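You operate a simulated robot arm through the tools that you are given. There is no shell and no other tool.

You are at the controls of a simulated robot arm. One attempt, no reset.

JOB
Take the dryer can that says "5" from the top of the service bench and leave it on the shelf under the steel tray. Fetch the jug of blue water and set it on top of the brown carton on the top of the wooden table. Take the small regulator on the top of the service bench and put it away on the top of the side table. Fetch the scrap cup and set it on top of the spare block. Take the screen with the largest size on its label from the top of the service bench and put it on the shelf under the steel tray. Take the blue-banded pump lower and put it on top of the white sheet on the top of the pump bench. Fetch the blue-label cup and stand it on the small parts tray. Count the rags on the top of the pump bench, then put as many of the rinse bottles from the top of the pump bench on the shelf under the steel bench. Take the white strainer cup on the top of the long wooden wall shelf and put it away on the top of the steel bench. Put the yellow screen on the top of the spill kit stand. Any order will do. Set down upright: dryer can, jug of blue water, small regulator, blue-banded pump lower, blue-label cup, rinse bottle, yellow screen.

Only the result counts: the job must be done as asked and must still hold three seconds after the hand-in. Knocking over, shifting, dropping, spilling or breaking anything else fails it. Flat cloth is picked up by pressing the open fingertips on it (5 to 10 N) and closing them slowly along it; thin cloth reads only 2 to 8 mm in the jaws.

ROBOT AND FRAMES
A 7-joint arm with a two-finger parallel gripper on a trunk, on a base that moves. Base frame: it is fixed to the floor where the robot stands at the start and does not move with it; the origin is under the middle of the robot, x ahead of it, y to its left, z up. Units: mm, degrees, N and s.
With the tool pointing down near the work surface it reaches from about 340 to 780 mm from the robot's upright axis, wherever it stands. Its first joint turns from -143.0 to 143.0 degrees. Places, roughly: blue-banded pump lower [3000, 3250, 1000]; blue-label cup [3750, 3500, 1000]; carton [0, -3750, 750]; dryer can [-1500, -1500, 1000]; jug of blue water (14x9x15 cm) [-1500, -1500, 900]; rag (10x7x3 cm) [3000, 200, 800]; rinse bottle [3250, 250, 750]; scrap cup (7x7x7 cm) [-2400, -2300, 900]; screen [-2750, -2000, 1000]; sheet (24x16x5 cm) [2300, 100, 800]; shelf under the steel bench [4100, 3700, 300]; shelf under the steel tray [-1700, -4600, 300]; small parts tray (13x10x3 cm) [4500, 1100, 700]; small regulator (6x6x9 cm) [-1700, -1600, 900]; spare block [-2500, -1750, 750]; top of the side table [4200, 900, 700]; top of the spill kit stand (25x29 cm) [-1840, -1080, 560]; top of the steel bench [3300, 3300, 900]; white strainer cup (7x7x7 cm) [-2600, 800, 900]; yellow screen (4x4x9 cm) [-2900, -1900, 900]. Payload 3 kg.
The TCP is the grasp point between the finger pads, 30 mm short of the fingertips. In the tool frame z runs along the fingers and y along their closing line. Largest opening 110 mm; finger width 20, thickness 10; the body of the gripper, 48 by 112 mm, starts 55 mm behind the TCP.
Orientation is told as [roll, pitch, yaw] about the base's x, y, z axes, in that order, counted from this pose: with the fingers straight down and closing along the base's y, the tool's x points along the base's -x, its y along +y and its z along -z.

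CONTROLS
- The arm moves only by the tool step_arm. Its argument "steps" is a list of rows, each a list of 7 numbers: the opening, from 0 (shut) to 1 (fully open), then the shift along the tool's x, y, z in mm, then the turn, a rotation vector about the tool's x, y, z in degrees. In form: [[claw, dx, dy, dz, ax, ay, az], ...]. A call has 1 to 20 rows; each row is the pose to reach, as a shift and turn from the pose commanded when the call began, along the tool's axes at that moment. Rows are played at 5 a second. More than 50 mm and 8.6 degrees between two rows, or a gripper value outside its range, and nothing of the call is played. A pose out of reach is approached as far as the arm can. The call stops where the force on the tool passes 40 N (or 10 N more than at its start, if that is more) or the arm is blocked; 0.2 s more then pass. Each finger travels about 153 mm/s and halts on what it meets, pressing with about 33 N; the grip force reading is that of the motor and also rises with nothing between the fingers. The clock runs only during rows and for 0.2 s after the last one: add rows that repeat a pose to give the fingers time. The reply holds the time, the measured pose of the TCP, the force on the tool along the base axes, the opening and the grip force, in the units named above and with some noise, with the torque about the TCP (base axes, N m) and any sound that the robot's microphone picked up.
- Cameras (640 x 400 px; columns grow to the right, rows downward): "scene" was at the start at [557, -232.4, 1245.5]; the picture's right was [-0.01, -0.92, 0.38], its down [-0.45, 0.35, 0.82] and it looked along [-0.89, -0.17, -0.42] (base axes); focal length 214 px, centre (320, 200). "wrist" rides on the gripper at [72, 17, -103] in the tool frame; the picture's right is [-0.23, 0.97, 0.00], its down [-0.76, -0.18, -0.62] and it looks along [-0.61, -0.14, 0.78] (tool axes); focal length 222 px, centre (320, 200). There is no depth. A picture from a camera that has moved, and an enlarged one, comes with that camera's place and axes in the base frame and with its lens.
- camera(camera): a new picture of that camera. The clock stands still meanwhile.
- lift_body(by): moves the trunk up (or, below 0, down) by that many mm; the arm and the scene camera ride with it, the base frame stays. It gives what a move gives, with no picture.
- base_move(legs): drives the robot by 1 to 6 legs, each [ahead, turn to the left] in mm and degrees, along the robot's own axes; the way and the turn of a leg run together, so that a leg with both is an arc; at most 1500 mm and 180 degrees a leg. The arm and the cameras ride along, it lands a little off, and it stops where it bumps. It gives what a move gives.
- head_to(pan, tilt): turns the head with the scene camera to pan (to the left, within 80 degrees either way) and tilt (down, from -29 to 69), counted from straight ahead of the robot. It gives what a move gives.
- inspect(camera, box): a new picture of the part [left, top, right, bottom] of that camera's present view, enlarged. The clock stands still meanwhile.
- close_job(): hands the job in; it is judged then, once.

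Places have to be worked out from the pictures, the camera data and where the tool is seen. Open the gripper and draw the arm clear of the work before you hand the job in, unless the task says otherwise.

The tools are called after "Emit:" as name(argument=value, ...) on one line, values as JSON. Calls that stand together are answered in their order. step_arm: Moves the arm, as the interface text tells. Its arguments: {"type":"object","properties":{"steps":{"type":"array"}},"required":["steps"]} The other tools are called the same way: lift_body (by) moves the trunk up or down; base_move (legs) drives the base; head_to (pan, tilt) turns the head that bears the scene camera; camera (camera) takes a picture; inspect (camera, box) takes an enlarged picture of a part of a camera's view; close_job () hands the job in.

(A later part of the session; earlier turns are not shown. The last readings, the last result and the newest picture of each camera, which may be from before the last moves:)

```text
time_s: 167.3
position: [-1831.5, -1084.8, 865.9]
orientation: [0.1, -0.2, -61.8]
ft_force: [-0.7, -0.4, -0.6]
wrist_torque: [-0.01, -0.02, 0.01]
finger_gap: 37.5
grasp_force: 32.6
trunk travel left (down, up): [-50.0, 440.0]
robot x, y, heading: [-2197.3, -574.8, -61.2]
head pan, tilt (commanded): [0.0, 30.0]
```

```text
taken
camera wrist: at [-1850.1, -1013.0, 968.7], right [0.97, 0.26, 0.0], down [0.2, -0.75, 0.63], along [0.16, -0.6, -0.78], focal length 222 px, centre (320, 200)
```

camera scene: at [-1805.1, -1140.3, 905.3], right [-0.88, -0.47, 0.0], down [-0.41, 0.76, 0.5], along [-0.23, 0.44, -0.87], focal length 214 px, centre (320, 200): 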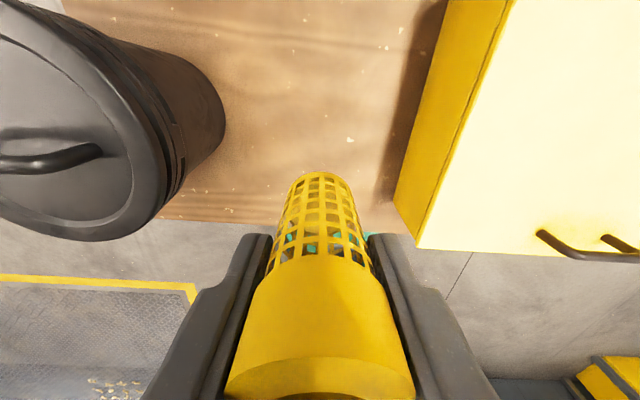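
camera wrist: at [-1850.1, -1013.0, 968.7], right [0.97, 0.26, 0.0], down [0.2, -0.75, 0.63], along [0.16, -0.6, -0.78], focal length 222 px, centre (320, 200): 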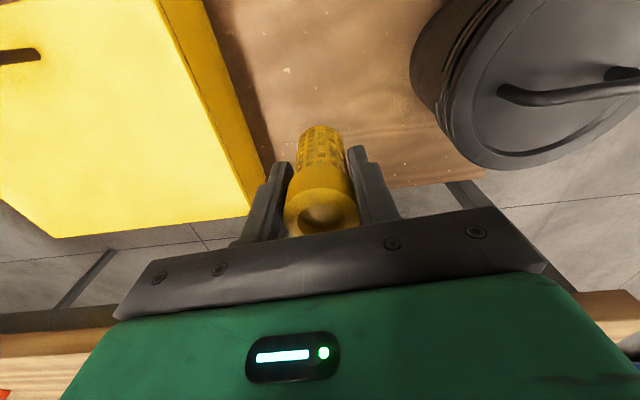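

The landing spot (-1831,-1085) is clear of bucket and box. I descend in stages.

Emit:
step_arm(steps=[[0.25, 0, 0, 40, 0, 0, 0], [0.25, 0, 0, 80, 0, 0, 0], [0.25, 0, 0, 120, 0, 0, 0], [0.25, 0, 0, 160, 0, 0, 0], [0.25, 0, 0, 180, 0, 0, 0], [0.25, 0, 0, 180, 0, 0, 0]])

Emit:
camera(camera="scene")

Emit:
camera(camera="wrist")

```text
time_s: 168.7
position: [-1831.3, -1086.5, 684.9]
orientation: [0.1, -0.2, -61.8]
ft_force: [-0.1, -0.1, -0.6]
wrist_torque: [0.04, -0.02, -0.06]
finger_gap: 37.4
grasp_force: 32.6
trunk travel left (down, up): [-50.0, 440.0]
robot x, y, heading: [-2195.4, -571.2, -61.2]
head pan, tilt (commanded): [0.0, 30.0]
```

```text
taken
camera scene: at [-1805.0, -1140.9, 724.6], right [-0.88, -0.47, 0.0], down [-0.41, 0.76, 0.5], along [-0.24, 0.44, -0.87], focal length 214 px, centre (320, 200)
```

scene: 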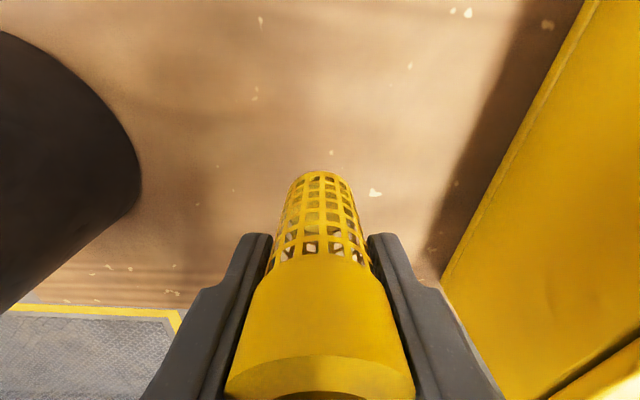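

```text
taken
camera wrist: at [-1849.9, -1013.7, 787.9], right [0.97, 0.26, 0.0], down [0.2, -0.75, 0.63], along [0.16, -0.6, -0.78], focal length 222 px, centre (320, 200)
```

wrist: 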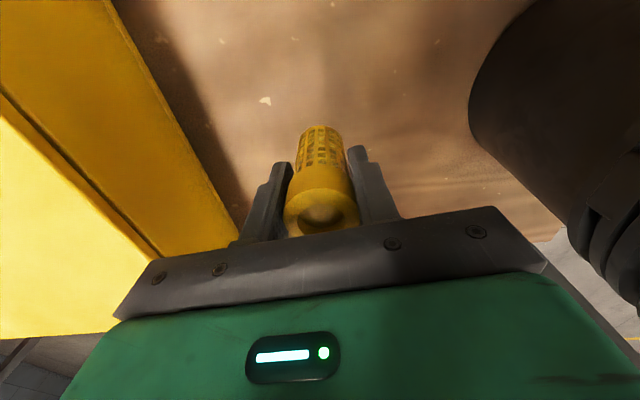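

Stand surface triangulates to z≈558, so contact is expected near TCP z≈620. I descend to 627 and then feel for contact.

Emit:
step_arm(steps=[[0.25, 0, 0, 25, 0, 0, 0], [0.25, 0, 0, 45, 0, 0, 0], [0.25, 0, 0, 55, 0, 0, 0], [0.25, 0, 0, 58, 0, 0, 0], [0.25, 0, 0, 60, 0, 0, 0], [0.25, 0, 0, 60, 0, 0, 0]])

Emit:
step_arm(steps=[[0.25, 0, 0, 1, 0, 0, 0], [0.25, 0, 0, 2, 0, 0, 0], [0.25, 0, 0, 3, 0, 0, 0], [0.25, 0, 0, 3, 0, 0, 0]])

```text
time_s: 170.1
position: [-1831.3, -1084.8, 625.5]
orientation: [0.1, -0.3, -61.8]
ft_force: [-0.9, 0.7, -0.5]
wrist_torque: [-0.03, -0.01, 0.0]
finger_gap: 37.5
grasp_force: 33.5
trunk travel left (down, up): [-50.0, 440.0]
robot x, y, heading: [-2195.5, -574.5, -61.4]
head pan, tilt (commanded): [0.0, 30.0]
```

```text
time_s: 171.1
position: [-1830.8, -1085.9, 622.9]
orientation: [0.0, -0.2, -61.8]
ft_force: [-0.9, -0.4, 0.1]
wrist_torque: [0.02, 0.01, -0.02]
finger_gap: 37.4
grasp_force: 33.0
trunk travel left (down, up): [-50.0, 440.0]
robot x, y, heading: [-2194.7, -568.1, -61.6]
head pan, tilt (commanded): [0.0, 30.0]
```

Nearly at contact; I lower a few millimetres more in small steps.

Emit:
step_arm(steps=[[0.25, 0, 0, 1, 0, 0, 0], [0.25, 0, 0, 2, 0, 0, 0], [0.25, 0, 0, 3, 0, 0, 0], [0.25, 0, 0, 3, 0, 0, 0]])

```text
time_s: 172.1
position: [-1831.1, -1085.1, 622.1]
orientation: [0.0, -0.3, -61.8]
ft_force: [-0.9, 0.7, 19.8]
wrist_torque: [0.03, 0.03, 0.01]
finger_gap: 37.3
grasp_force: 32.8
trunk travel left (down, up): [-50.0, 440.0]
robot x, y, heading: [-2193.7, -573.4, -61.2]
head pan, tilt (commanded): [0.0, 30.0]
```

Contact (20 N). I ease up 2 mm, open slowly, and lift away.

Emit:
step_arm(steps=[[0.25, 0, 0, -2, 0, 0, 0], [0.25, 0, 0, -2, 0, 0, 0], [0.36, 0, 0, -2, 0, 0, 0], [0.4, 0, 0, -2, 0, 0, 0], [0.5, 0, 0, -2, 0, 0, 0], [0.6, 0, 0, -2, 0, 0, 0], [0.6, 0, 0, -2, 0, 0, 0], [0.6, 0, 0, -20, 0, 0, 0], [0.6, 0, 0, -50, 0, 0, 0], [0.6, 0, 0, -90, 0, 0, 0], [0.6, 0, 0, -130, 0, 0, 0], [0.6, 0, 0, -170, 0, 0, 0]])

Emit:
camera(camera="scene")

```text
time_s: 174.7
position: [-1830.4, -1084.6, 790.2]
orientation: [0.0, -0.1, -61.8]
ft_force: [0.6, 0.0, -0.1]
wrist_torque: [0.0, 0.0, 0.02]
finger_gap: 65.8
grasp_force: 0.1
trunk travel left (down, up): [-50.0, 440.0]
robot x, y, heading: [-2193.8, -572.5, -61.2]
head pan, tilt (commanded): [0.0, 30.0]
```

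```text
taken
camera scene: at [-1804.3, -1140.4, 829.3], right [-0.88, -0.47, 0.0], down [-0.41, 0.76, 0.5], along [-0.24, 0.44, -0.87], focal length 214 px, centre (320, 200)
```

scene: 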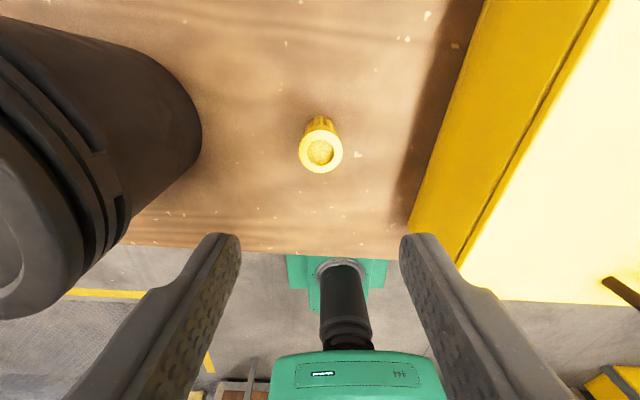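

The yellow screen stands upright on the stand. Next is dryer can 5: I raise the trunk, and drive around the stand to the north-east corner of the service bench.

Emit:
lift_body(by=400)

Emit:
base_move(legs=[[0, 43], [0, 43], [765, 0], [0, -40], [0, -39.6], [797, 0]])

```text
time_s: 178.5
position: [-1831.0, -1086.7, 1190.4]
orientation: [0.0, -0.2, -61.9]
ft_force: [0.2, 0.2, -0.1]
wrist_torque: [-0.01, -0.04, 0.02]
finger_gap: 66.1
grasp_force: 0.0
trunk travel left (down, up): [-450.0, 40.0]
robot x, y, heading: [-2196.6, -576.7, -61.3]
head pan, tilt (commanded): [0.0, 30.0]
```

```text
time_s: 194.4
position: [-609.7, -1370.0, 1189.7]
orientation: [0.1, -0.2, -55.1]
ft_force: [-0.4, -0.2, 0.3]
wrist_torque: [-0.01, -0.02, -0.02]
finger_gap: 66.2
grasp_force: 0.1
trunk travel left (down, up): [-450.0, 40.0]
robot x, y, heading: [-1032.5, -903.7, -54.7]
head pan, tilt (commanded): [0.0, 30.0]
```

Arrived at (-1033,-904). I turn to face can 5 over the bench corner and look.

Emit:
base_move(legs=[[0, -43], [0, -43.5]])

Emit:
head_to(pan=0, tilt=0)

Emit:
camera(camera="scene")

Emit:
camera(camera="wrist")

```text
time_s: 198.9
position: [-1478.7, -1347.8, 1190.2]
orientation: [0.0, -0.3, -142.3]
ft_force: [-0.9, 1.4, -0.8]
wrist_torque: [-0.06, -0.01, -0.03]
finger_gap: 66.1
grasp_force: 0.1
trunk travel left (down, up): [-450.0, 40.0]
robot x, y, heading: [-991.5, -954.1, -140.9]
head pan, tilt (commanded): [0.0, 30.0]
```

```text
time_s: 199.8
position: [-1479.4, -1347.2, 1190.7]
orientation: [0.1, -0.2, -142.4]
ft_force: [-0.2, -0.1, -0.2]
wrist_torque: [-0.02, -0.02, 0.02]
finger_gap: 65.9
grasp_force: 0.1
trunk travel left (down, up): [-450.0, 40.0]
robot x, y, heading: [-991.3, -952.9, -140.7]
head pan, tilt (commanded): [0.0, 0.0]
```

```text
taken
camera scene: at [-1568.5, -1415.7, 1230.5], right [-0.61, 0.79, 0.0], down [0.79, 0.61, 0.0], along [0.0, 0.0, -1.0], focal length 214 px, centre (320, 200)
```

scene: 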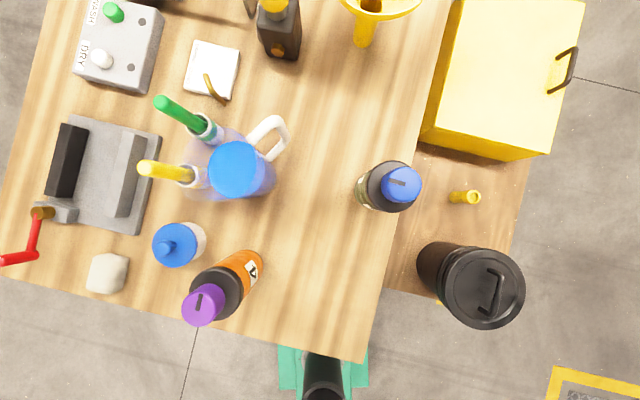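

```text
taken
camera wrist: at [-1409.9, -1316.7, 1293.3], right [0.41, -0.91, 0.0], down [-0.71, -0.32, 0.62], along [-0.57, -0.26, -0.78], focal length 222 px, centre (320, 200)
```

wrist: 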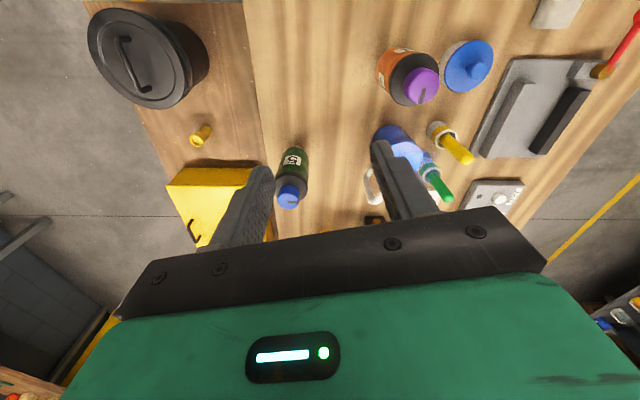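

Good vertical view. I zoom in on can 5, the jug and regulator to measure them.

Emit:
inspect(camera="scene", box=[340, 140, 440, 230])

Emit:
inspect(camera="wrist", box=[250, 130, 350, 220])

Emit:
inspect(camera="scene", box=[140, 80, 320, 210])

```text
4.44 times, centred on (390, 185) of scene
camera zoom: at [-1568.5, -1415.7, 1230.5], right [-0.61, 0.79, 0.0], down [0.79, 0.61, 0.0], along [0.0, 0.0, -1.0], focal length 953 px, centre (9, 267)
```

zoom: 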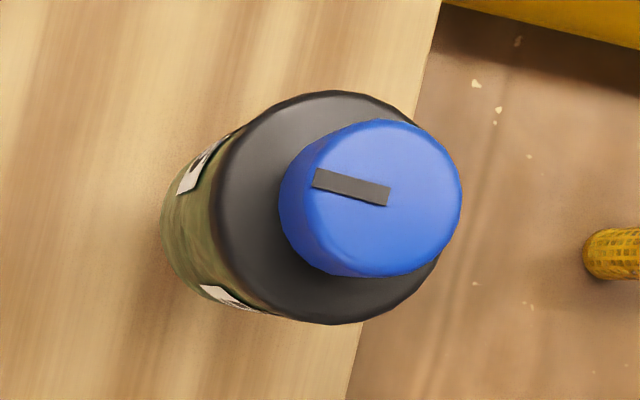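

```text
4.44 times, centred on (300, 175) of wrist
camera zoom: at [-1409.9, -1316.7, 1293.3], right [0.41, -0.91, 0.0], down [-0.71, -0.32, 0.62], along [-0.57, -0.26, -0.78], focal length 987 px, centre (409, 311)
```

zoom: 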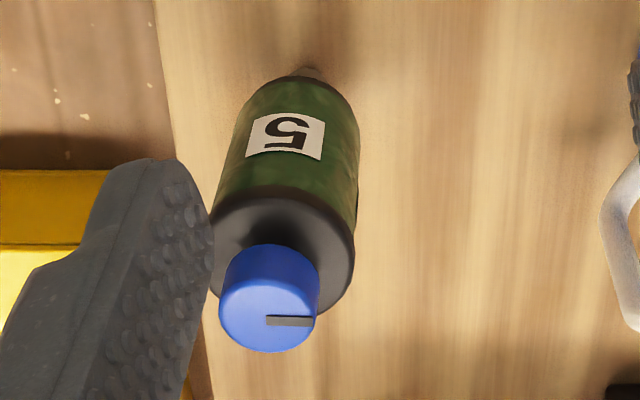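

```text
3.08 times, centred on (230, 145) of scene
camera zoom: at [-1568.5, -1415.7, 1230.5], right [-0.61, 0.79, 0.0], down [0.79, 0.61, 0.0], along [0.0, 0.0, -1.0], focal length 660 px, centre (597, 369)
```

zoom: 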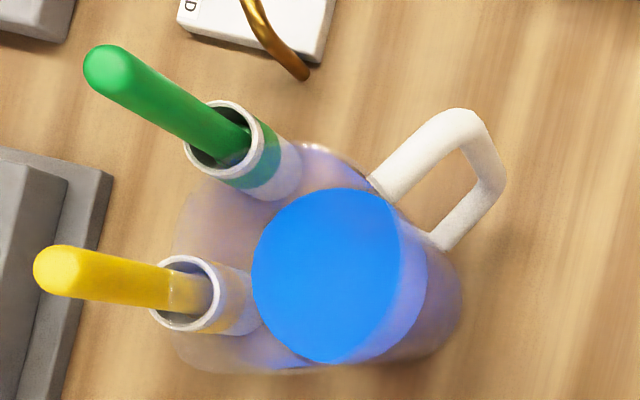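

Can 5's axis ≈(-1626,-1362), top z≈1026, Ø≈56. I tilt the hand to nearly horizontal and move to a pre-grasp point 130 mm before it, gripper open.

Emit:
step_arm(steps=[[1, 0.4, -7, 10, 0.32, -7.55, 0.47], [1, 0.9, -15, 25, 0.63, -15.1, 0.94], [1, 1.3, -22, 45, 0.95, -22.65, 1.41], [1, 1.7, -30, 65, 1.27, -30.2, 1.88], [1, 2.2, -37, 90, 1.58, -37.75, 2.34], [1, 2.6, -44, 115, 1.9, -45.3, 2.81], [1, 3.0, -52, 140, 2.22, -52.85, 3.28], [1, 3.5, -59, 165, 2.53, -60.4, 3.75], [1, 3.9, -66.7, 190.7, 2.85, -67.95, 4.22], [1, 3.9, -66.7, 190.7, 2.85, -67.95, 4.22]])

Emit:
head_to(pan=0, tilt=25)

Emit:
camera(camera="scene")

```text
time_s: 202.1
position: [-1516.8, -1293.2, 1000.2]
orientation: [0.1, -68.2, -147.3]
ft_force: [-0.5, -0.3, -0.8]
wrist_torque: [-0.03, -0.02, 0.01]
finger_gap: 110.1
grasp_force: 0.1
trunk travel left (down, up): [-450.0, 40.0]
robot x, y, heading: [-992.1, -960.2, -140.7]
head pan, tilt (commanded): [0.0, 0.0]
```

```text
time_s: 202.9
position: [-1517.1, -1293.4, 999.7]
orientation: [0.2, -68.1, -147.1]
ft_force: [0.0, 0.3, 0.9]
wrist_torque: [0.03, -0.02, -0.01]
finger_gap: 110.0
grasp_force: 0.0
trunk travel left (down, up): [-450.0, 40.0]
robot x, y, heading: [-991.4, -953.0, -140.5]
head pan, tilt (commanded): [0.0, 25.0]
```

```text
taken
camera scene: at [-1511.9, -1289.6, 1078.6], right [-0.54, 0.84, 0.0], down [0.61, 0.4, -0.68], along [-0.57, -0.37, -0.73], focal length 214 px, centre (320, 200)
```

scene: 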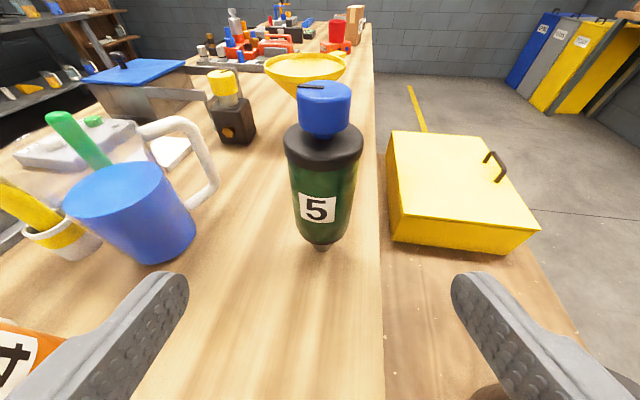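

Can 5 is centred between the fingers, axis ≈(-1622,-1360). I lower to z≈940 and advance so it sits between the pads.

Emit:
step_arm(steps=[[1, 28, 0.8, 11, 0, 0, 0], [1, 55.7, 1.6, 22.4, 0, 0, 0], [1, 44.1, 1.6, 51, 0, 0, 0], [1, 32.5, 1.6, 80, 0, 0, 0], [1, 21, 1.6, 108.6, 0, 0, 0], [1, 9.4, 1.6, 137.4, 0, 0, 0], [1, 9.4, 1.6, 137.4, 0, 0, 0]])

Emit:
camera(camera="scene")

Emit:
camera(camera="wrist")

```text
time_s: 204.5
position: [-1621.1, -1362.0, 940.2]
orientation: [0.1, -68.0, -147.2]
ft_force: [-0.2, 0.3, -0.7]
wrist_torque: [-0.04, 0.01, 0.03]
finger_gap: 109.8
grasp_force: 0.0
trunk travel left (down, up): [-450.0, 40.0]
robot x, y, heading: [-991.3, -954.4, -140.5]
head pan, tilt (commanded): [0.0, 25.0]
```

```text
taken
camera scene: at [-1615.1, -1358.4, 1018.3], right [-0.54, 0.84, 0.0], down [0.61, 0.4, -0.68], along [-0.57, -0.37, -0.73], focal length 214 px, centre (320, 200)
```

scene: 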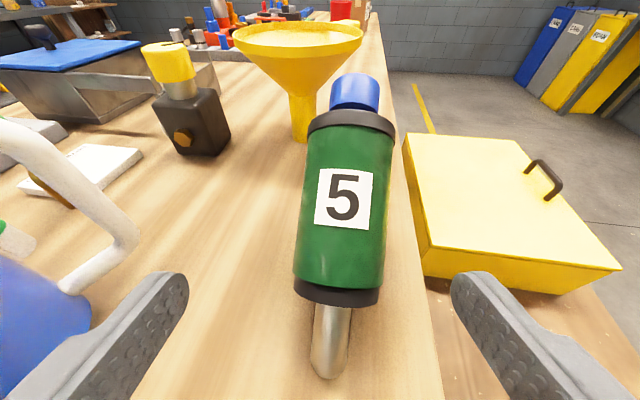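

```text
taken
camera wrist: at [-1506.6, -1310.1, 910.8], right [0.46, -0.86, 0.21], down [0.15, 0.31, 0.94], along [-0.88, -0.4, 0.27], focal length 222 px, centre (320, 200)
```

wrist: 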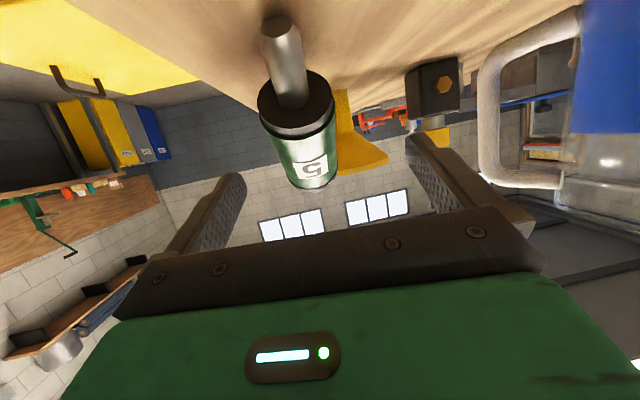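

The can looks tilted away now — I inspect closely before any further motion.

Emit:
inspect(camera="scene", box=[220, 40, 460, 400])

Emit:
inspect(camera="wrist", box=[200, 0, 440, 220])

```text
1.11 times, centred on (340, 220) of scene
camera zoom: at [-1615.1, -1358.4, 1018.3], right [-0.54, 0.84, 0.0], down [0.61, 0.4, -0.68], along [-0.57, -0.37, -0.73], focal length 238 px, centre (298, 178)
```

zoom: 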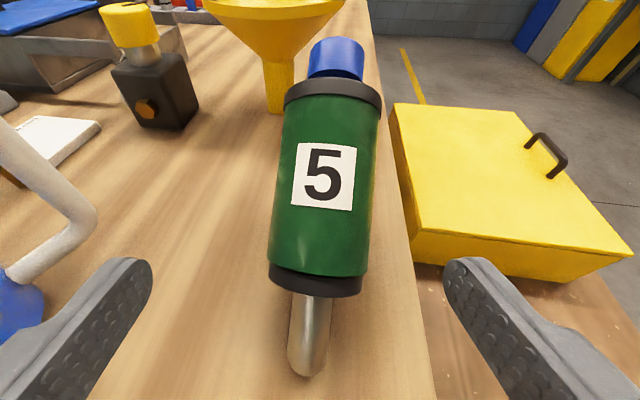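

```text
1.82 times, centred on (320, 110) of wrist
camera zoom: at [-1506.6, -1310.1, 910.8], right [0.46, -0.86, 0.21], down [0.15, 0.31, 0.94], along [-0.88, -0.4, 0.27], focal length 404 px, centre (320, 364)
```

zoom: 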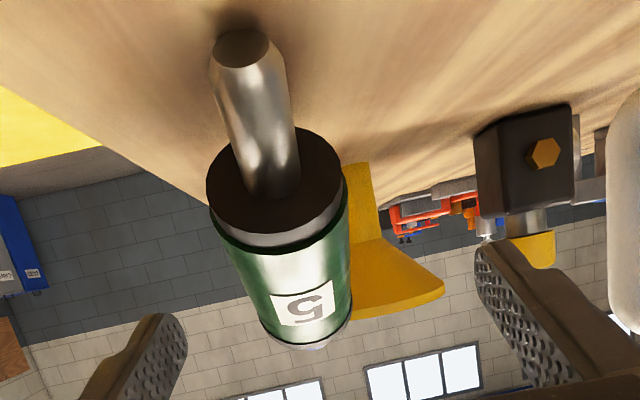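

The camera head (which sits just above the TCP) evidently nudged the can's top; it is mid-fall away from me. I quickly lower and advance the open fingers to bracket the can so it cannot roll off.

Emit:
step_arm(steps=[[1, 7.4, 0, 35.3, 0, 8, 0], [0.95, 12.9, 0, 53.7, 0, 16.5, 0]])

Emit:
camera(camera="scene")

Emit:
camera(camera="wrist")

```text
time_s: 205.1
position: [-1657.9, -1387.8, 908.0]
orientation: [0.0, -51.6, -147.2]
ft_force: [0.0, 0.4, 0.4]
wrist_torque: [-0.01, 0.05, 0.06]
finger_gap: 104.4
grasp_force: 0.1
trunk travel left (down, up): [-450.0, 40.0]
robot x, y, heading: [-989.3, -957.3, -140.4]
head pan, tilt (commanded): [0.0, 25.0]
```

```text
taken
camera scene: at [-1671.7, -1395.8, 985.7], right [-0.54, 0.84, 0.0], down [0.75, 0.49, -0.45], along [-0.38, -0.24, -0.89], focal length 214 px, centre (320, 200)
```

scene: 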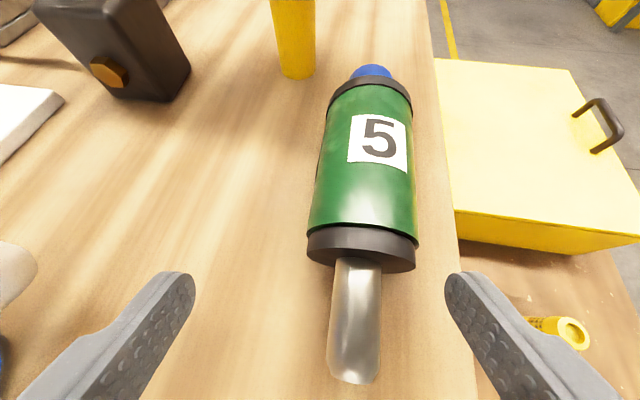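

```text
taken
camera wrist: at [-1541.5, -1333.3, 914.9], right [0.41, -0.89, 0.18], down [-0.08, 0.16, 0.98], along [-0.91, -0.42, -0.01], focal length 222 px, centre (320, 200)
```

wrist: 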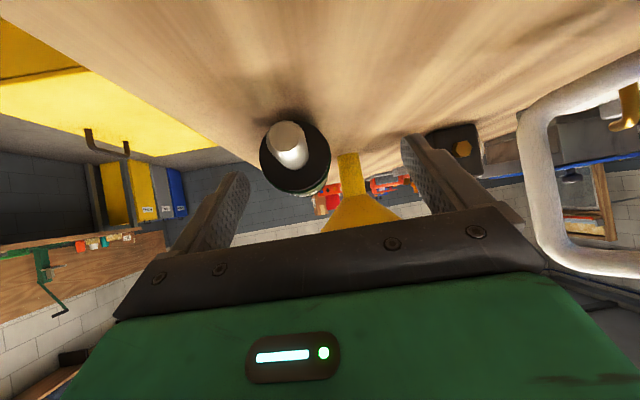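

The can now lies on the bench between the fingers' line, label up. I hold one row to see whether it is rolling.

Emit:
step_arm(steps=[[1, 0, 0, 0, 0, 0, 0]])

Emit:
camera(camera="scene")

```text
time_s: 205.5
position: [-1657.8, -1388.0, 909.3]
orientation: [0.1, -51.5, -147.2]
ft_force: [0.0, 0.4, 1.1]
wrist_torque: [0.02, 0.01, 0.01]
finger_gap: 110.1
grasp_force: 0.1
trunk travel left (down, up): [-450.0, 40.0]
robot x, y, heading: [-988.4, -958.6, -140.7]
head pan, tilt (commanded): [0.0, 25.0]
```

```text
taken
camera scene: at [-1671.3, -1395.3, 985.9], right [-0.54, 0.84, 0.0], down [0.75, 0.48, -0.45], along [-0.38, -0.24, -0.89], focal length 214 px, centre (320, 200)
```

scene: 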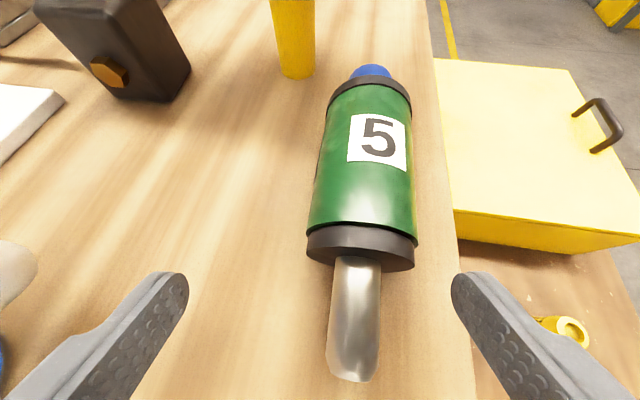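

The can is at rest, cap pointing away from me. I raise the hand clear and creep the base 40 mm closer so I can pull the can back into comfortable reach.

Emit:
step_arm(steps=[[1, -30, 0, -24, 0, 0, 0], [1, -62, 0, -50, 0, 0, 0], [1, -94, 0, -75, 0, 0, 0]])

Emit:
base_move(legs=[[40, 0]])

Emit:
camera(camera="scene")

```text
time_s: 206.3
position: [-1658.5, -1385.9, 1027.6]
orientation: [0.0, -51.5, -147.1]
ft_force: [0.4, 0.2, 0.0]
wrist_torque: [0.04, 0.0, -0.02]
finger_gap: 109.9
grasp_force: 0.0
trunk travel left (down, up): [-450.0, 40.0]
robot x, y, heading: [-994.0, -954.0, -140.5]
head pan, tilt (commanded): [0.0, 25.0]
```

```text
time_s: 207.2
position: [-1687.9, -1413.1, 1028.0]
orientation: [0.0, -51.6, -147.2]
ft_force: [0.0, 0.1, -0.7]
wrist_torque: [0.0, 0.03, 0.0]
finger_gap: 110.2
grasp_force: 0.1
trunk travel left (down, up): [-450.0, 40.0]
robot x, y, heading: [-1019.3, -981.4, -140.4]
head pan, tilt (commanded): [0.0, 25.0]
```

```text
taken
camera scene: at [-1702.3, -1420.2, 1105.8], right [-0.54, 0.84, 0.0], down [0.75, 0.48, -0.45], along [-0.38, -0.24, -0.89], focal length 214 px, centre (320, 200)
```

scene: 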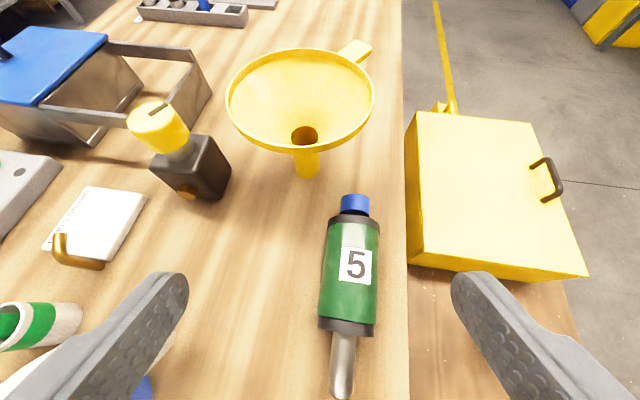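

The can lies from (-1660,-1372) to (-1814,-1446). I align the hand with its axis (yaw -154, pitch -45) and lower the open fingers around the lower body.

Emit:
step_arm(steps=[[1, 10, -14, 11, 2.8, 3.3, 2.2], [1, 25, -27, 28, 5.56, 6.6, 4.41], [1, 45, -27, 50, 5.56, 6.6, 4.41], [1, 70, -27, 77, 5.56, 6.6, 4.41], [1, 90, -27, 99, 5.56, 6.6, 4.41], [1, 97, -27, 106, 5.56, 6.6, 4.41], [1, 97, -27, 106, 5.56, 6.6, 4.41]])

Emit:
camera(camera="scene")

```text
time_s: 208.8
position: [-1723.5, -1402.7, 885.9]
orientation: [-0.5, -44.9, -153.8]
ft_force: [-0.2, -0.1, -0.8]
wrist_torque: [0.01, 0.0, -0.02]
finger_gap: 110.1
grasp_force: 0.0
trunk travel left (down, up): [-450.0, 40.0]
robot x, y, heading: [-1019.8, -982.7, -140.3]
head pan, tilt (commanded): [0.0, 25.0]
```

```text
taken
camera scene: at [-1745.3, -1413.6, 962.4], right [-0.43, 0.9, 0.01], down [0.84, 0.41, -0.34], along [-0.31, -0.14, -0.94], focal length 214 px, centre (320, 200)
```

scene: 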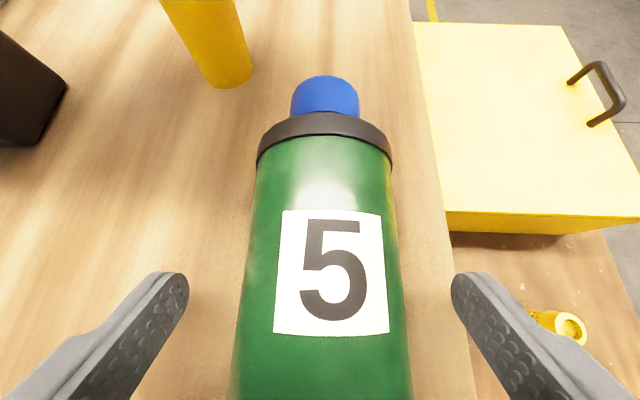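

Centred. I close on the can and check the grip.

Emit:
step_arm(steps=[[0.8, 0, 0, 0, 0, 0, 0], [0.65, 0, 0, 0, 0, 0, 0], [0.5, 0, 0, 0, 0, 0, 0], [0.4, 0, 0, 0, 0, 0, 0], [0.4, 0, 0, 0, 0, 0, 0], [0.4, 0, 0, 0, 0, 0, 0]])

Emit:
camera(camera="scene")

```text
time_s: 210.2
position: [-1722.3, -1402.6, 886.6]
orientation: [-0.5, -44.9, -153.8]
ft_force: [-1.2, -0.1, 1.3]
wrist_torque: [0.02, 0.01, 0.06]
finger_gap: 55.2
grasp_force: 33.2
trunk travel left (down, up): [-450.0, 40.0]
robot x, y, heading: [-1022.6, -983.0, -140.4]
head pan, tilt (commanded): [0.0, 25.0]
```

```text
taken
camera scene: at [-1745.4, -1413.5, 962.6], right [-0.43, 0.9, 0.01], down [0.84, 0.41, -0.34], along [-0.31, -0.14, -0.94], focal length 214 px, centre (320, 200)
```

scene: 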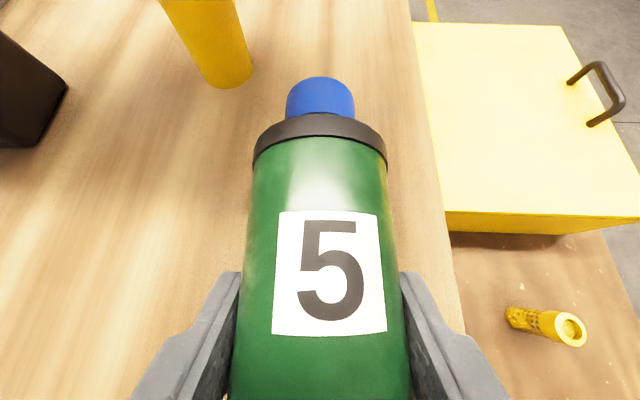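

Firm grip (55 mm). I lift it slightly and pull it back 170 mm along the bench edge to a reachable spot.

Emit:
step_arm(steps=[[0.4, -10.6, 0, -10.6, 0, 0, 0], [0.4, 13, 0, -34, 0, 0, 0], [0.4, 37, 0, -58, 0, 0, 0], [0.4, 61, 0, -82, 0, 0, 0], [0.4, 85, 0, -106, 0, 0, 0], [0.4, 109.8, 0, -130.6, 0, 0, 0], [0.4, 109.8, 0, -130.6, 0, 0, 0]])

Emit:
camera(camera="scene")

Emit:
camera(camera="wrist")

```text
time_s: 211.8
position: [-1568.6, -1328.4, 901.7]
orientation: [-0.4, -45.1, -153.9]
ft_force: [0.2, 0.4, -3.1]
wrist_torque: [0.04, -0.07, 0.01]
finger_gap: 55.2
grasp_force: 32.8
trunk travel left (down, up): [-450.0, 40.0]
robot x, y, heading: [-1021.6, -986.2, -140.5]
head pan, tilt (commanded): [0.0, 25.0]
```

```text
taken
camera scene: at [-1591.4, -1339.3, 977.4], right [-0.43, 0.9, 0.01], down [0.84, 0.41, -0.34], along [-0.31, -0.14, -0.94], focal length 214 px, centre (320, 200)
```

scene: 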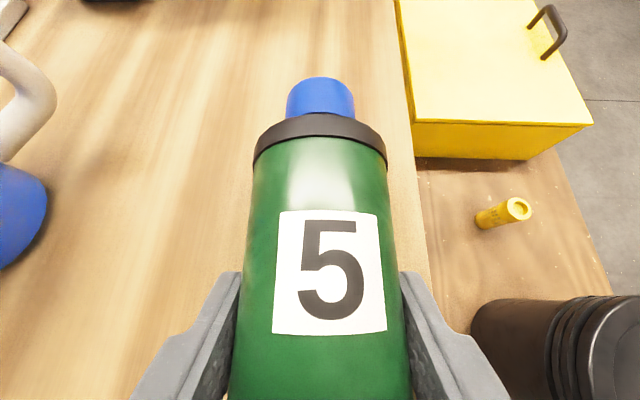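

```text
taken
camera wrist: at [-1448.4, -1289.6, 922.8], right [0.28, -0.95, 0.15], down [-0.16, 0.11, 0.98], along [-0.95, -0.3, -0.12], focal length 222 px, centre (320, 200)
```

wrist: 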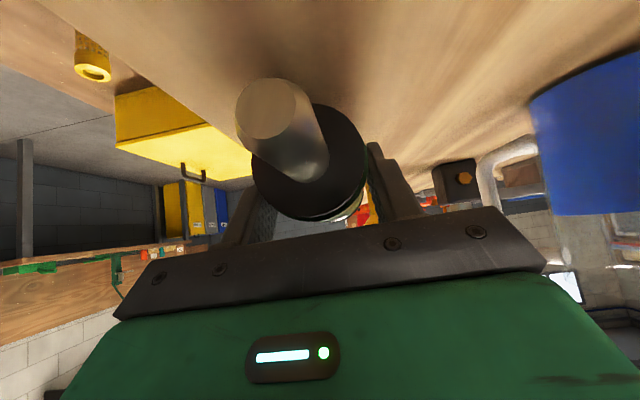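

The can is held level. I set it back down here (lying), release, and rise clear; the head will be panned aside for the next grasps.

Emit:
step_arm(steps=[[0.4, 5, 0, 5, 0, 0, 0], [0.4, 10, 0, 10, 0, 0, 0], [0.4, 11, 0, 11, 0, 0, 0], [0.55, 11, 0, 11, 0, 0, 0], [0.7, 11, 0, 11, 0, 0, 0], [0.9, 11, 0, 11, 0, 0, 0], [1, 11, 0, 11, 0, 0, 0]])

Emit:
step_arm(steps=[[1, -30, 0, -30, 0, 0, 0], [1, -62, 0, -62, 0, 0, 0], [1, -94, 0, -94, 0, 0, 0]])

Emit:
camera(camera="scene")

```text
time_s: 213.4
position: [-1570.6, -1328.4, 884.7]
orientation: [-0.6, -45.0, -153.9]
ft_force: [-0.1, -0.2, -0.5]
wrist_torque: [0.01, -0.01, 0.01]
finger_gap: 109.8
grasp_force: 0.1
trunk travel left (down, up): [-450.0, 40.0]
robot x, y, heading: [-1023.9, -980.5, -140.5]
head pan, tilt (commanded): [0.0, 25.0]
```

```text
time_s: 214.2
position: [-1568.3, -1327.5, 1019.9]
orientation: [-0.5, -44.9, -153.9]
ft_force: [-0.4, 0.0, 0.0]
wrist_torque: [0.0, -0.03, 0.02]
finger_gap: 110.3
grasp_force: 0.1
trunk travel left (down, up): [-450.0, 40.0]
robot x, y, heading: [-1021.6, -983.1, -140.4]
head pan, tilt (commanded): [0.0, 25.0]
```

```text
taken
camera scene: at [-1590.8, -1339.1, 1094.8], right [-0.43, 0.9, 0.01], down [0.85, 0.41, -0.34], along [-0.31, -0.14, -0.94], focal length 214 px, centre (320, 200)
```

scene: 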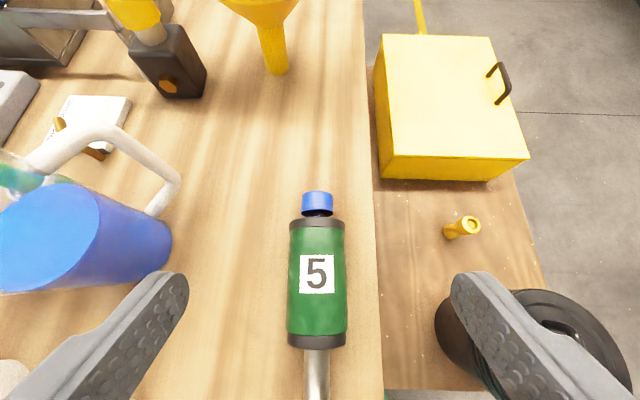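

Can rests stable with its body centre ≈(-1590,-1342). I pan the head aside and turn the hand to point down (pitch ≈+12) above it.

Emit:
head_to(pan=-80, tilt=0)

Emit:
step_arm(steps=[[1, -2.2, 0.5, 4.2, 0, 8.14, 0], [1, -4.3, 1, 8.4, 0, 16.3, 0], [1, -6.5, 1.5, 12.6, 0, 24.4, 0], [1, -8.7, 2, 16.8, 0, 32.6, 0], [1, -10.9, 2.6, 21, 0, 40.7, 0], [1, -13, 3.1, 25.2, 0, 48.8, 0], [1, -15.2, 3.6, 29.4, 0, 57, 0], [1, -15.2, 3.6, 29.4, 0, 57, 0]])

Emit:
camera(camera="wrist")

Emit:
camera(camera="scene")

```text
time_s: 215.8
position: [-1568.2, -1326.8, 1017.8]
orientation: [-0.5, -45.0, -153.9]
ft_force: [-0.3, -0.5, 0.9]
wrist_torque: [0.0, 0.01, 0.01]
finger_gap: 109.8
grasp_force: 0.0
trunk travel left (down, up): [-450.0, 40.0]
robot x, y, heading: [-1018.7, -983.7, -140.7]
head pan, tilt (commanded): [-80.0, 0.0]
```

```text
time_s: 217.6
position: [-1595.6, -1346.0, 1008.5]
orientation: [-0.4, 12.1, -154.2]
ft_force: [0.1, -0.5, 0.1]
wrist_torque: [0.01, -0.04, -0.01]
finger_gap: 109.8
grasp_force: 0.1
trunk travel left (down, up): [-450.0, 40.0]
robot x, y, heading: [-1025.3, -980.5, -140.5]
head pan, tilt (commanded): [-80.0, 0.0]
```

```text
taken
camera wrist: at [-1542.8, -1340.4, 1124.5], right [0.22, -0.97, -0.05], down [-0.86, -0.22, 0.45], along [-0.45, -0.05, -0.89], focal length 222 px, centre (320, 200)
```

wrist: 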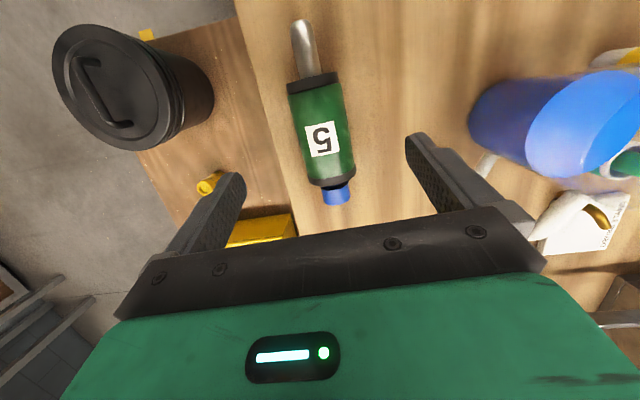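

```text
taken
camera scene: at [-1755.3, -1324.7, 1098.0], right [-0.26, 0.06, 0.96], down [0.88, 0.42, 0.21], along [-0.4, 0.9, -0.16], focal length 214 px, centre (320, 200)
```

scene: 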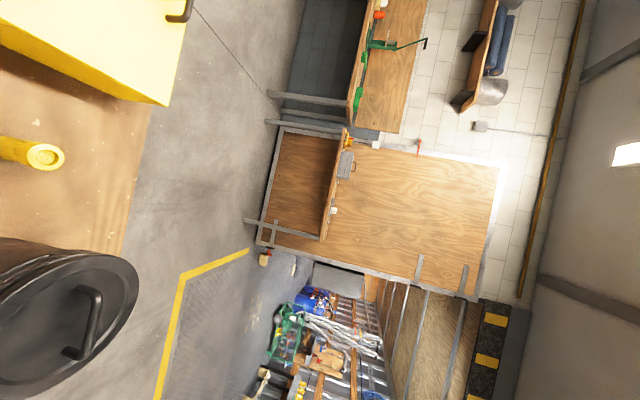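

Alignment is within 2 mm. I descend to straddle the lying can.

Emit:
step_arm(steps=[[1, -8, 0, 38, 0, 0, 0], [1, -16, 0, 76, 0, 0, 0], [1, -22, 0, 104, 0, 0, 0], [1, -25, 0, 117.5, 0, 0, 0], [1, -25, 0, 117.5, 0, 0, 0]])

Emit:
camera(camera="wrist")

```text
time_s: 218.8
position: [-1596.6, -1344.5, 887.8]
orientation: [-0.4, 11.9, -154.4]
ft_force: [-0.6, 0.4, -0.7]
wrist_torque: [0.02, 0.02, 0.0]
finger_gap: 110.1
grasp_force: 0.2
trunk travel left (down, up): [-450.0, 40.0]
robot x, y, heading: [-1021.1, -982.1, -140.5]
head pan, tilt (commanded): [-80.0, 0.0]
```

```text
taken
camera wrist: at [-1543.0, -1339.3, 1004.3], right [0.22, -0.97, -0.05], down [-0.86, -0.22, 0.45], along [-0.45, -0.05, -0.89], focal length 222 px, centre (320, 200)
```

wrist: 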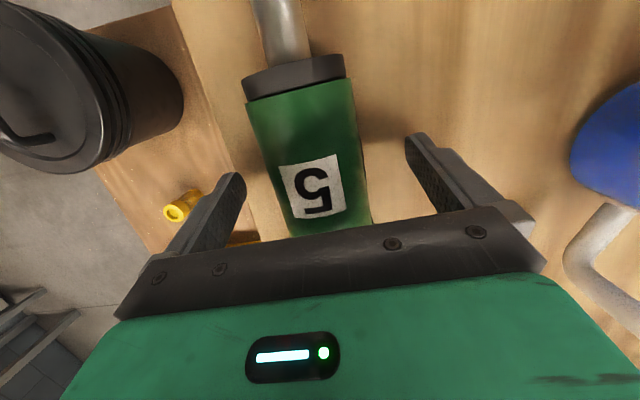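

Fingers are on both sides of the body near the label. I close.

Emit:
step_arm(steps=[[0.8, 0, 0, 0, 0, 0, 0], [0.65, 0, 0, 0, 0, 0, 0], [0.5, 0, 0, 0, 0, 0, 0], [0.4, 0, 0, 0, 0, 0, 0], [0.4, 0, 0, 0, 0, 0, 0], [0.4, 0, 0, 0, 0, 0, 0]])

Emit:
step_arm(steps=[[0.4, -8, 0, -40, 0, 0, 0], [0.4, -16, 0, -80, 0, 0, 0], [0.4, -25, 0, -120, 0, 0, 0], [0.4, -33, 0, -160, 0, 0, 0], [0.4, -40, 0, -190, 0, 0, 0], [0.4, -40, 0, -190, 0, 0, 0]])

Emit:
camera(camera="wrist")

```text
time_s: 220.2
position: [-1595.8, -1345.3, 888.3]
orientation: [-0.4, 12.0, -154.3]
ft_force: [0.1, 0.1, 1.3]
wrist_torque: [-0.02, -0.01, -0.07]
finger_gap: 55.0
grasp_force: 33.1
trunk travel left (down, up): [-450.0, 40.0]
robot x, y, heading: [-1021.5, -982.1, -140.6]
head pan, tilt (commanded): [-80.0, 0.0]
```

```text
time_s: 221.6
position: [-1649.3, -1371.2, 1059.9]
orientation: [-0.4, 12.0, -154.3]
ft_force: [0.9, 0.4, -3.2]
wrist_torque: [-0.04, 0.04, 0.01]
finger_gap: 55.2
grasp_force: 33.6
out of reach, approached as far as the arm can: row 5, 6
trunk travel left (down, up): [-450.0, 40.0]
robot x, y, heading: [-1021.4, -985.3, -140.5]
head pan, tilt (commanded): [-80.0, 0.0]
```

```text
taken
camera wrist: at [-1596.2, -1366.4, 1176.9], right [0.22, -0.97, -0.05], down [-0.86, -0.22, 0.45], along [-0.45, -0.05, -0.89], focal length 222 px, centre (320, 200)
```

wrist: 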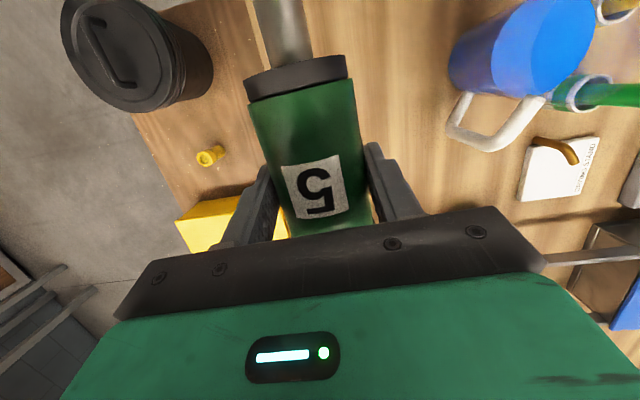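

The can is gripped (55 mm) and lifted. Now I rotate the hand up by 90° so the can becomes upright, drawing back toward the robot.

Emit:
step_arm(steps=[[0.4, 14, 0, 6, 0, -8.2, 0], [0.4, 28, 0, 12, 0, -16.4, 0], [0.4, 42, 0, 18, 0, -24.6, 0], [0.4, 56, 0, 22, 0, -32.8, 0], [0.4, 70, 0, 26, 0, -41, 0], [0.4, 84, 0, 28, 0, -49.2, 0], [0.4, 98, 0, 30, 0, -57.4, 0], [0.4, 112, 0, 31, 0, -65.6, 0], [0.4, 126, 0, 31, 0, -73.8, 0], [0.4, 138, 0, 31, 0, -82, 0], [0.4, 146, 0, 31, 0, -90, 0], [0.4, 146, 0, 31, 0, -90, 0]])

Emit:
camera(camera="wrist")

Emit:
camera(camera="scene")

```text
time_s: 224.2
position: [-1543.8, -1321.5, 1044.4]
orientation: [-6.9, -71.9, -149.9]
ft_force: [0.5, -0.4, -4.1]
wrist_torque: [0.06, -0.02, -0.06]
finger_gap: 55.0
grasp_force: 33.6
out of reach, approached as far as the arm can: row 10, 11, 12
trunk travel left (down, up): [-450.0, 40.0]
robot x, y, heading: [-1019.8, -982.4, -140.8]
head pan, tilt (commanded): [-80.0, 0.0]
```

```text
taken
camera wrist: at [-1426.7, -1287.8, 1007.1], right [0.33, -0.93, 0.18], down [0.27, 0.28, 0.92], along [-0.91, -0.25, 0.34], focal length 222 px, centre (320, 200)
```

wrist: 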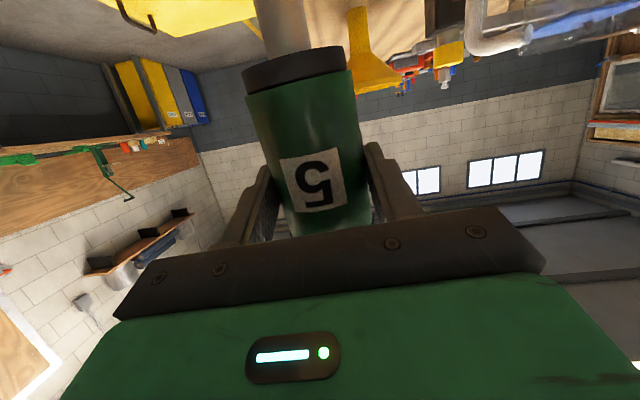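

```text
taken
camera scene: at [-1512.0, -1216.4, 1187.9], right [0.79, 0.52, 0.31], down [0.27, 0.16, -0.95], along [-0.55, 0.84, -0.02], focal length 214 px, centre (320, 200)
```

scene: 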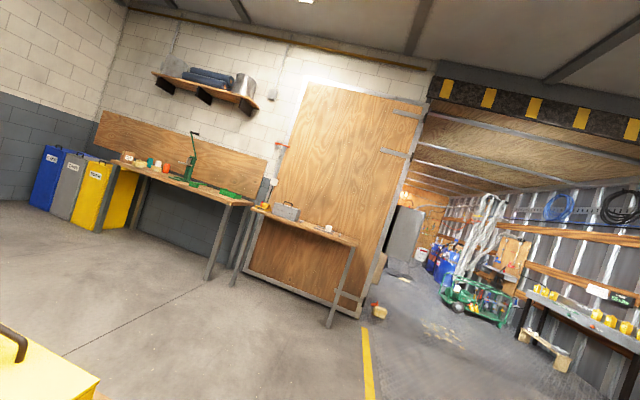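

The can is upright to within ~8° (arm limit here); I ease the hand into a comfortable pose, then back off from the bench corner.

Emit:
step_arm(steps=[[0.4, -4, 0, 14, -0.1, 3, 1.1], [0.4, -9, 0, 28, -0.2, 5.9, 2.2], [0.4, -9, 0, 28, -0.2, 5.9, 2.2]])

Emit:
base_move(legs=[[-300, 0], [0, 33], [0, 32.4]])

```text
time_s: 224.9
position: [-1571.4, -1333.6, 1044.3]
orientation: [0.1, -66.0, -157.1]
ft_force: [0.3, 1.0, -2.9]
wrist_torque: [0.03, 0.01, 0.01]
finger_gap: 55.1
grasp_force: 32.8
trunk travel left (down, up): [-450.0, 40.0]
robot x, y, heading: [-1024.1, -981.0, -140.8]
head pan, tilt (commanded): [-80.0, 0.0]
```

```text
time_s: 230.4
position: [-703.1, -1443.4, 1044.1]
orientation: [0.1, -65.9, -92.3]
ft_force: [1.4, 0.0, -4.7]
wrist_torque: [0.02, 0.04, -0.05]
finger_gap: 55.2
grasp_force: 32.8
trunk travel left (down, up): [-450.0, 40.0]
robot x, y, heading: [-839.4, -806.3, -74.7]
head pan, tilt (commanded): [-80.0, 0.0]
stopped in leg 3: the robot was blocked; the commanded pose is now the measured one
```

Nearly there (stopped within 1° of the target turn, nothing near). I continue toward the south past the bench's east end.

Emit:
base_move(legs=[[1145, 2], [0, -25], [0, -25.5]])

```text
time_s: 238.8
position: [-905.8, -2420.7, 1046.0]
orientation: [0.2, -66.0, -141.0]
ft_force: [0.3, 0.8, -2.7]
wrist_torque: [0.01, -0.03, 0.02]
finger_gap: 54.9
grasp_force: 32.9
trunk travel left (down, up): [-450.0, 40.0]
robot x, y, heading: [-481.0, -1922.4, -123.2]
head pan, tilt (commanded): [-80.0, 0.0]
```

I pan the head to the left (clear of the can) to see ahead and drive on toward the steel tray table.

Emit:
head_to(pan=45, tilt=10)

Emit:
base_move(legs=[[1200, 0]])

Emit:
camera(camera="scene")

```text
time_s: 240.9
position: [-906.5, -2420.6, 1045.1]
orientation: [0.3, -66.0, -140.9]
ft_force: [0.0, -0.1, -3.0]
wrist_torque: [0.02, -0.03, -0.01]
finger_gap: 54.8
grasp_force: 33.1
trunk travel left (down, up): [-450.0, 40.0]
robot x, y, heading: [-482.5, -1920.2, -123.2]
head pan, tilt (commanded): [45.0, 10.0]
```

```text
time_s: 246.9
position: [-1550.5, -3430.2, 1046.3]
orientation: [0.2, -66.0, -140.3]
ft_force: [-0.2, -0.1, -2.7]
wrist_torque: [0.02, -0.04, -0.01]
finger_gap: 55.1
grasp_force: 32.9
trunk travel left (down, up): [-450.0, 40.0]
robot x, y, heading: [-1132.5, -2928.7, -122.6]
head pan, tilt (commanded): [45.0, 10.0]
```

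```text
taken
camera scene: at [-1495.8, -3468.9, 1157.3], right [-0.95, 0.13, -0.29], down [0.32, 0.42, -0.85], along [0.01, -0.9, -0.44], focal length 214 px, centre (320, 200)
```

scene: 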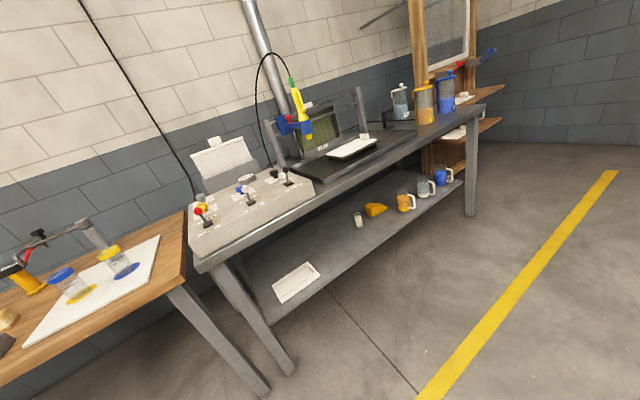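

The shelf's front edge runs from ≈(-1067,-4095) to (-2538,-4750), with a free zone between the white tray and the small jar. I drive to a stand-off point ~880 mm in front of the can's spot and face the shelf.

Emit:
base_move(legs=[[0, -13.2], [974, 0], [0, 35], [0, 34.8]])

Emit:
head_to(pan=60, tilt=10)

Emit:
camera(camera="scene")

```text
time_s: 256.2
position: [-1650.2, -4243.5, 1045.8]
orientation: [0.0, -66.0, -85.1]
ft_force: [0.9, -0.1, -2.7]
wrist_torque: [0.03, 0.03, -0.07]
finger_gap: 55.0
grasp_force: 33.3
trunk travel left (down, up): [-450.0, 40.0]
robot x, y, heading: [-1874.5, -3633.8, -65.5]
head pan, tilt (commanded): [45.0, 10.0]
stopped in leg 4: the robot was blocked; the commanded pose is now the measured one
```

```text
time_s: 257.0
position: [-1652.2, -4243.4, 1047.3]
orientation: [0.1, -66.0, -85.1]
ft_force: [0.1, 0.4, -4.0]
wrist_torque: [0.05, 0.0, -0.01]
finger_gap: 55.0
grasp_force: 33.2
trunk travel left (down, up): [-450.0, 40.0]
robot x, y, heading: [-1875.9, -3631.8, -65.5]
head pan, tilt (commanded): [60.0, 10.0]
```

```text
taken
camera scene: at [-1577.4, -4199.5, 1166.3], right [-0.43, -0.83, -0.35], down [-0.19, 0.46, -0.86], along [0.88, -0.31, -0.36], focal length 214 px, centre (320, 200)
```

scene: 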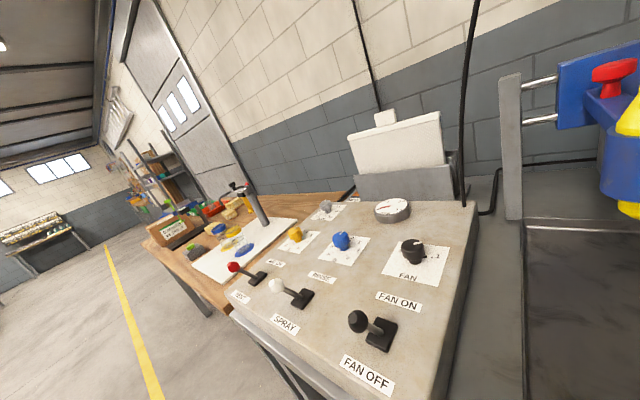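

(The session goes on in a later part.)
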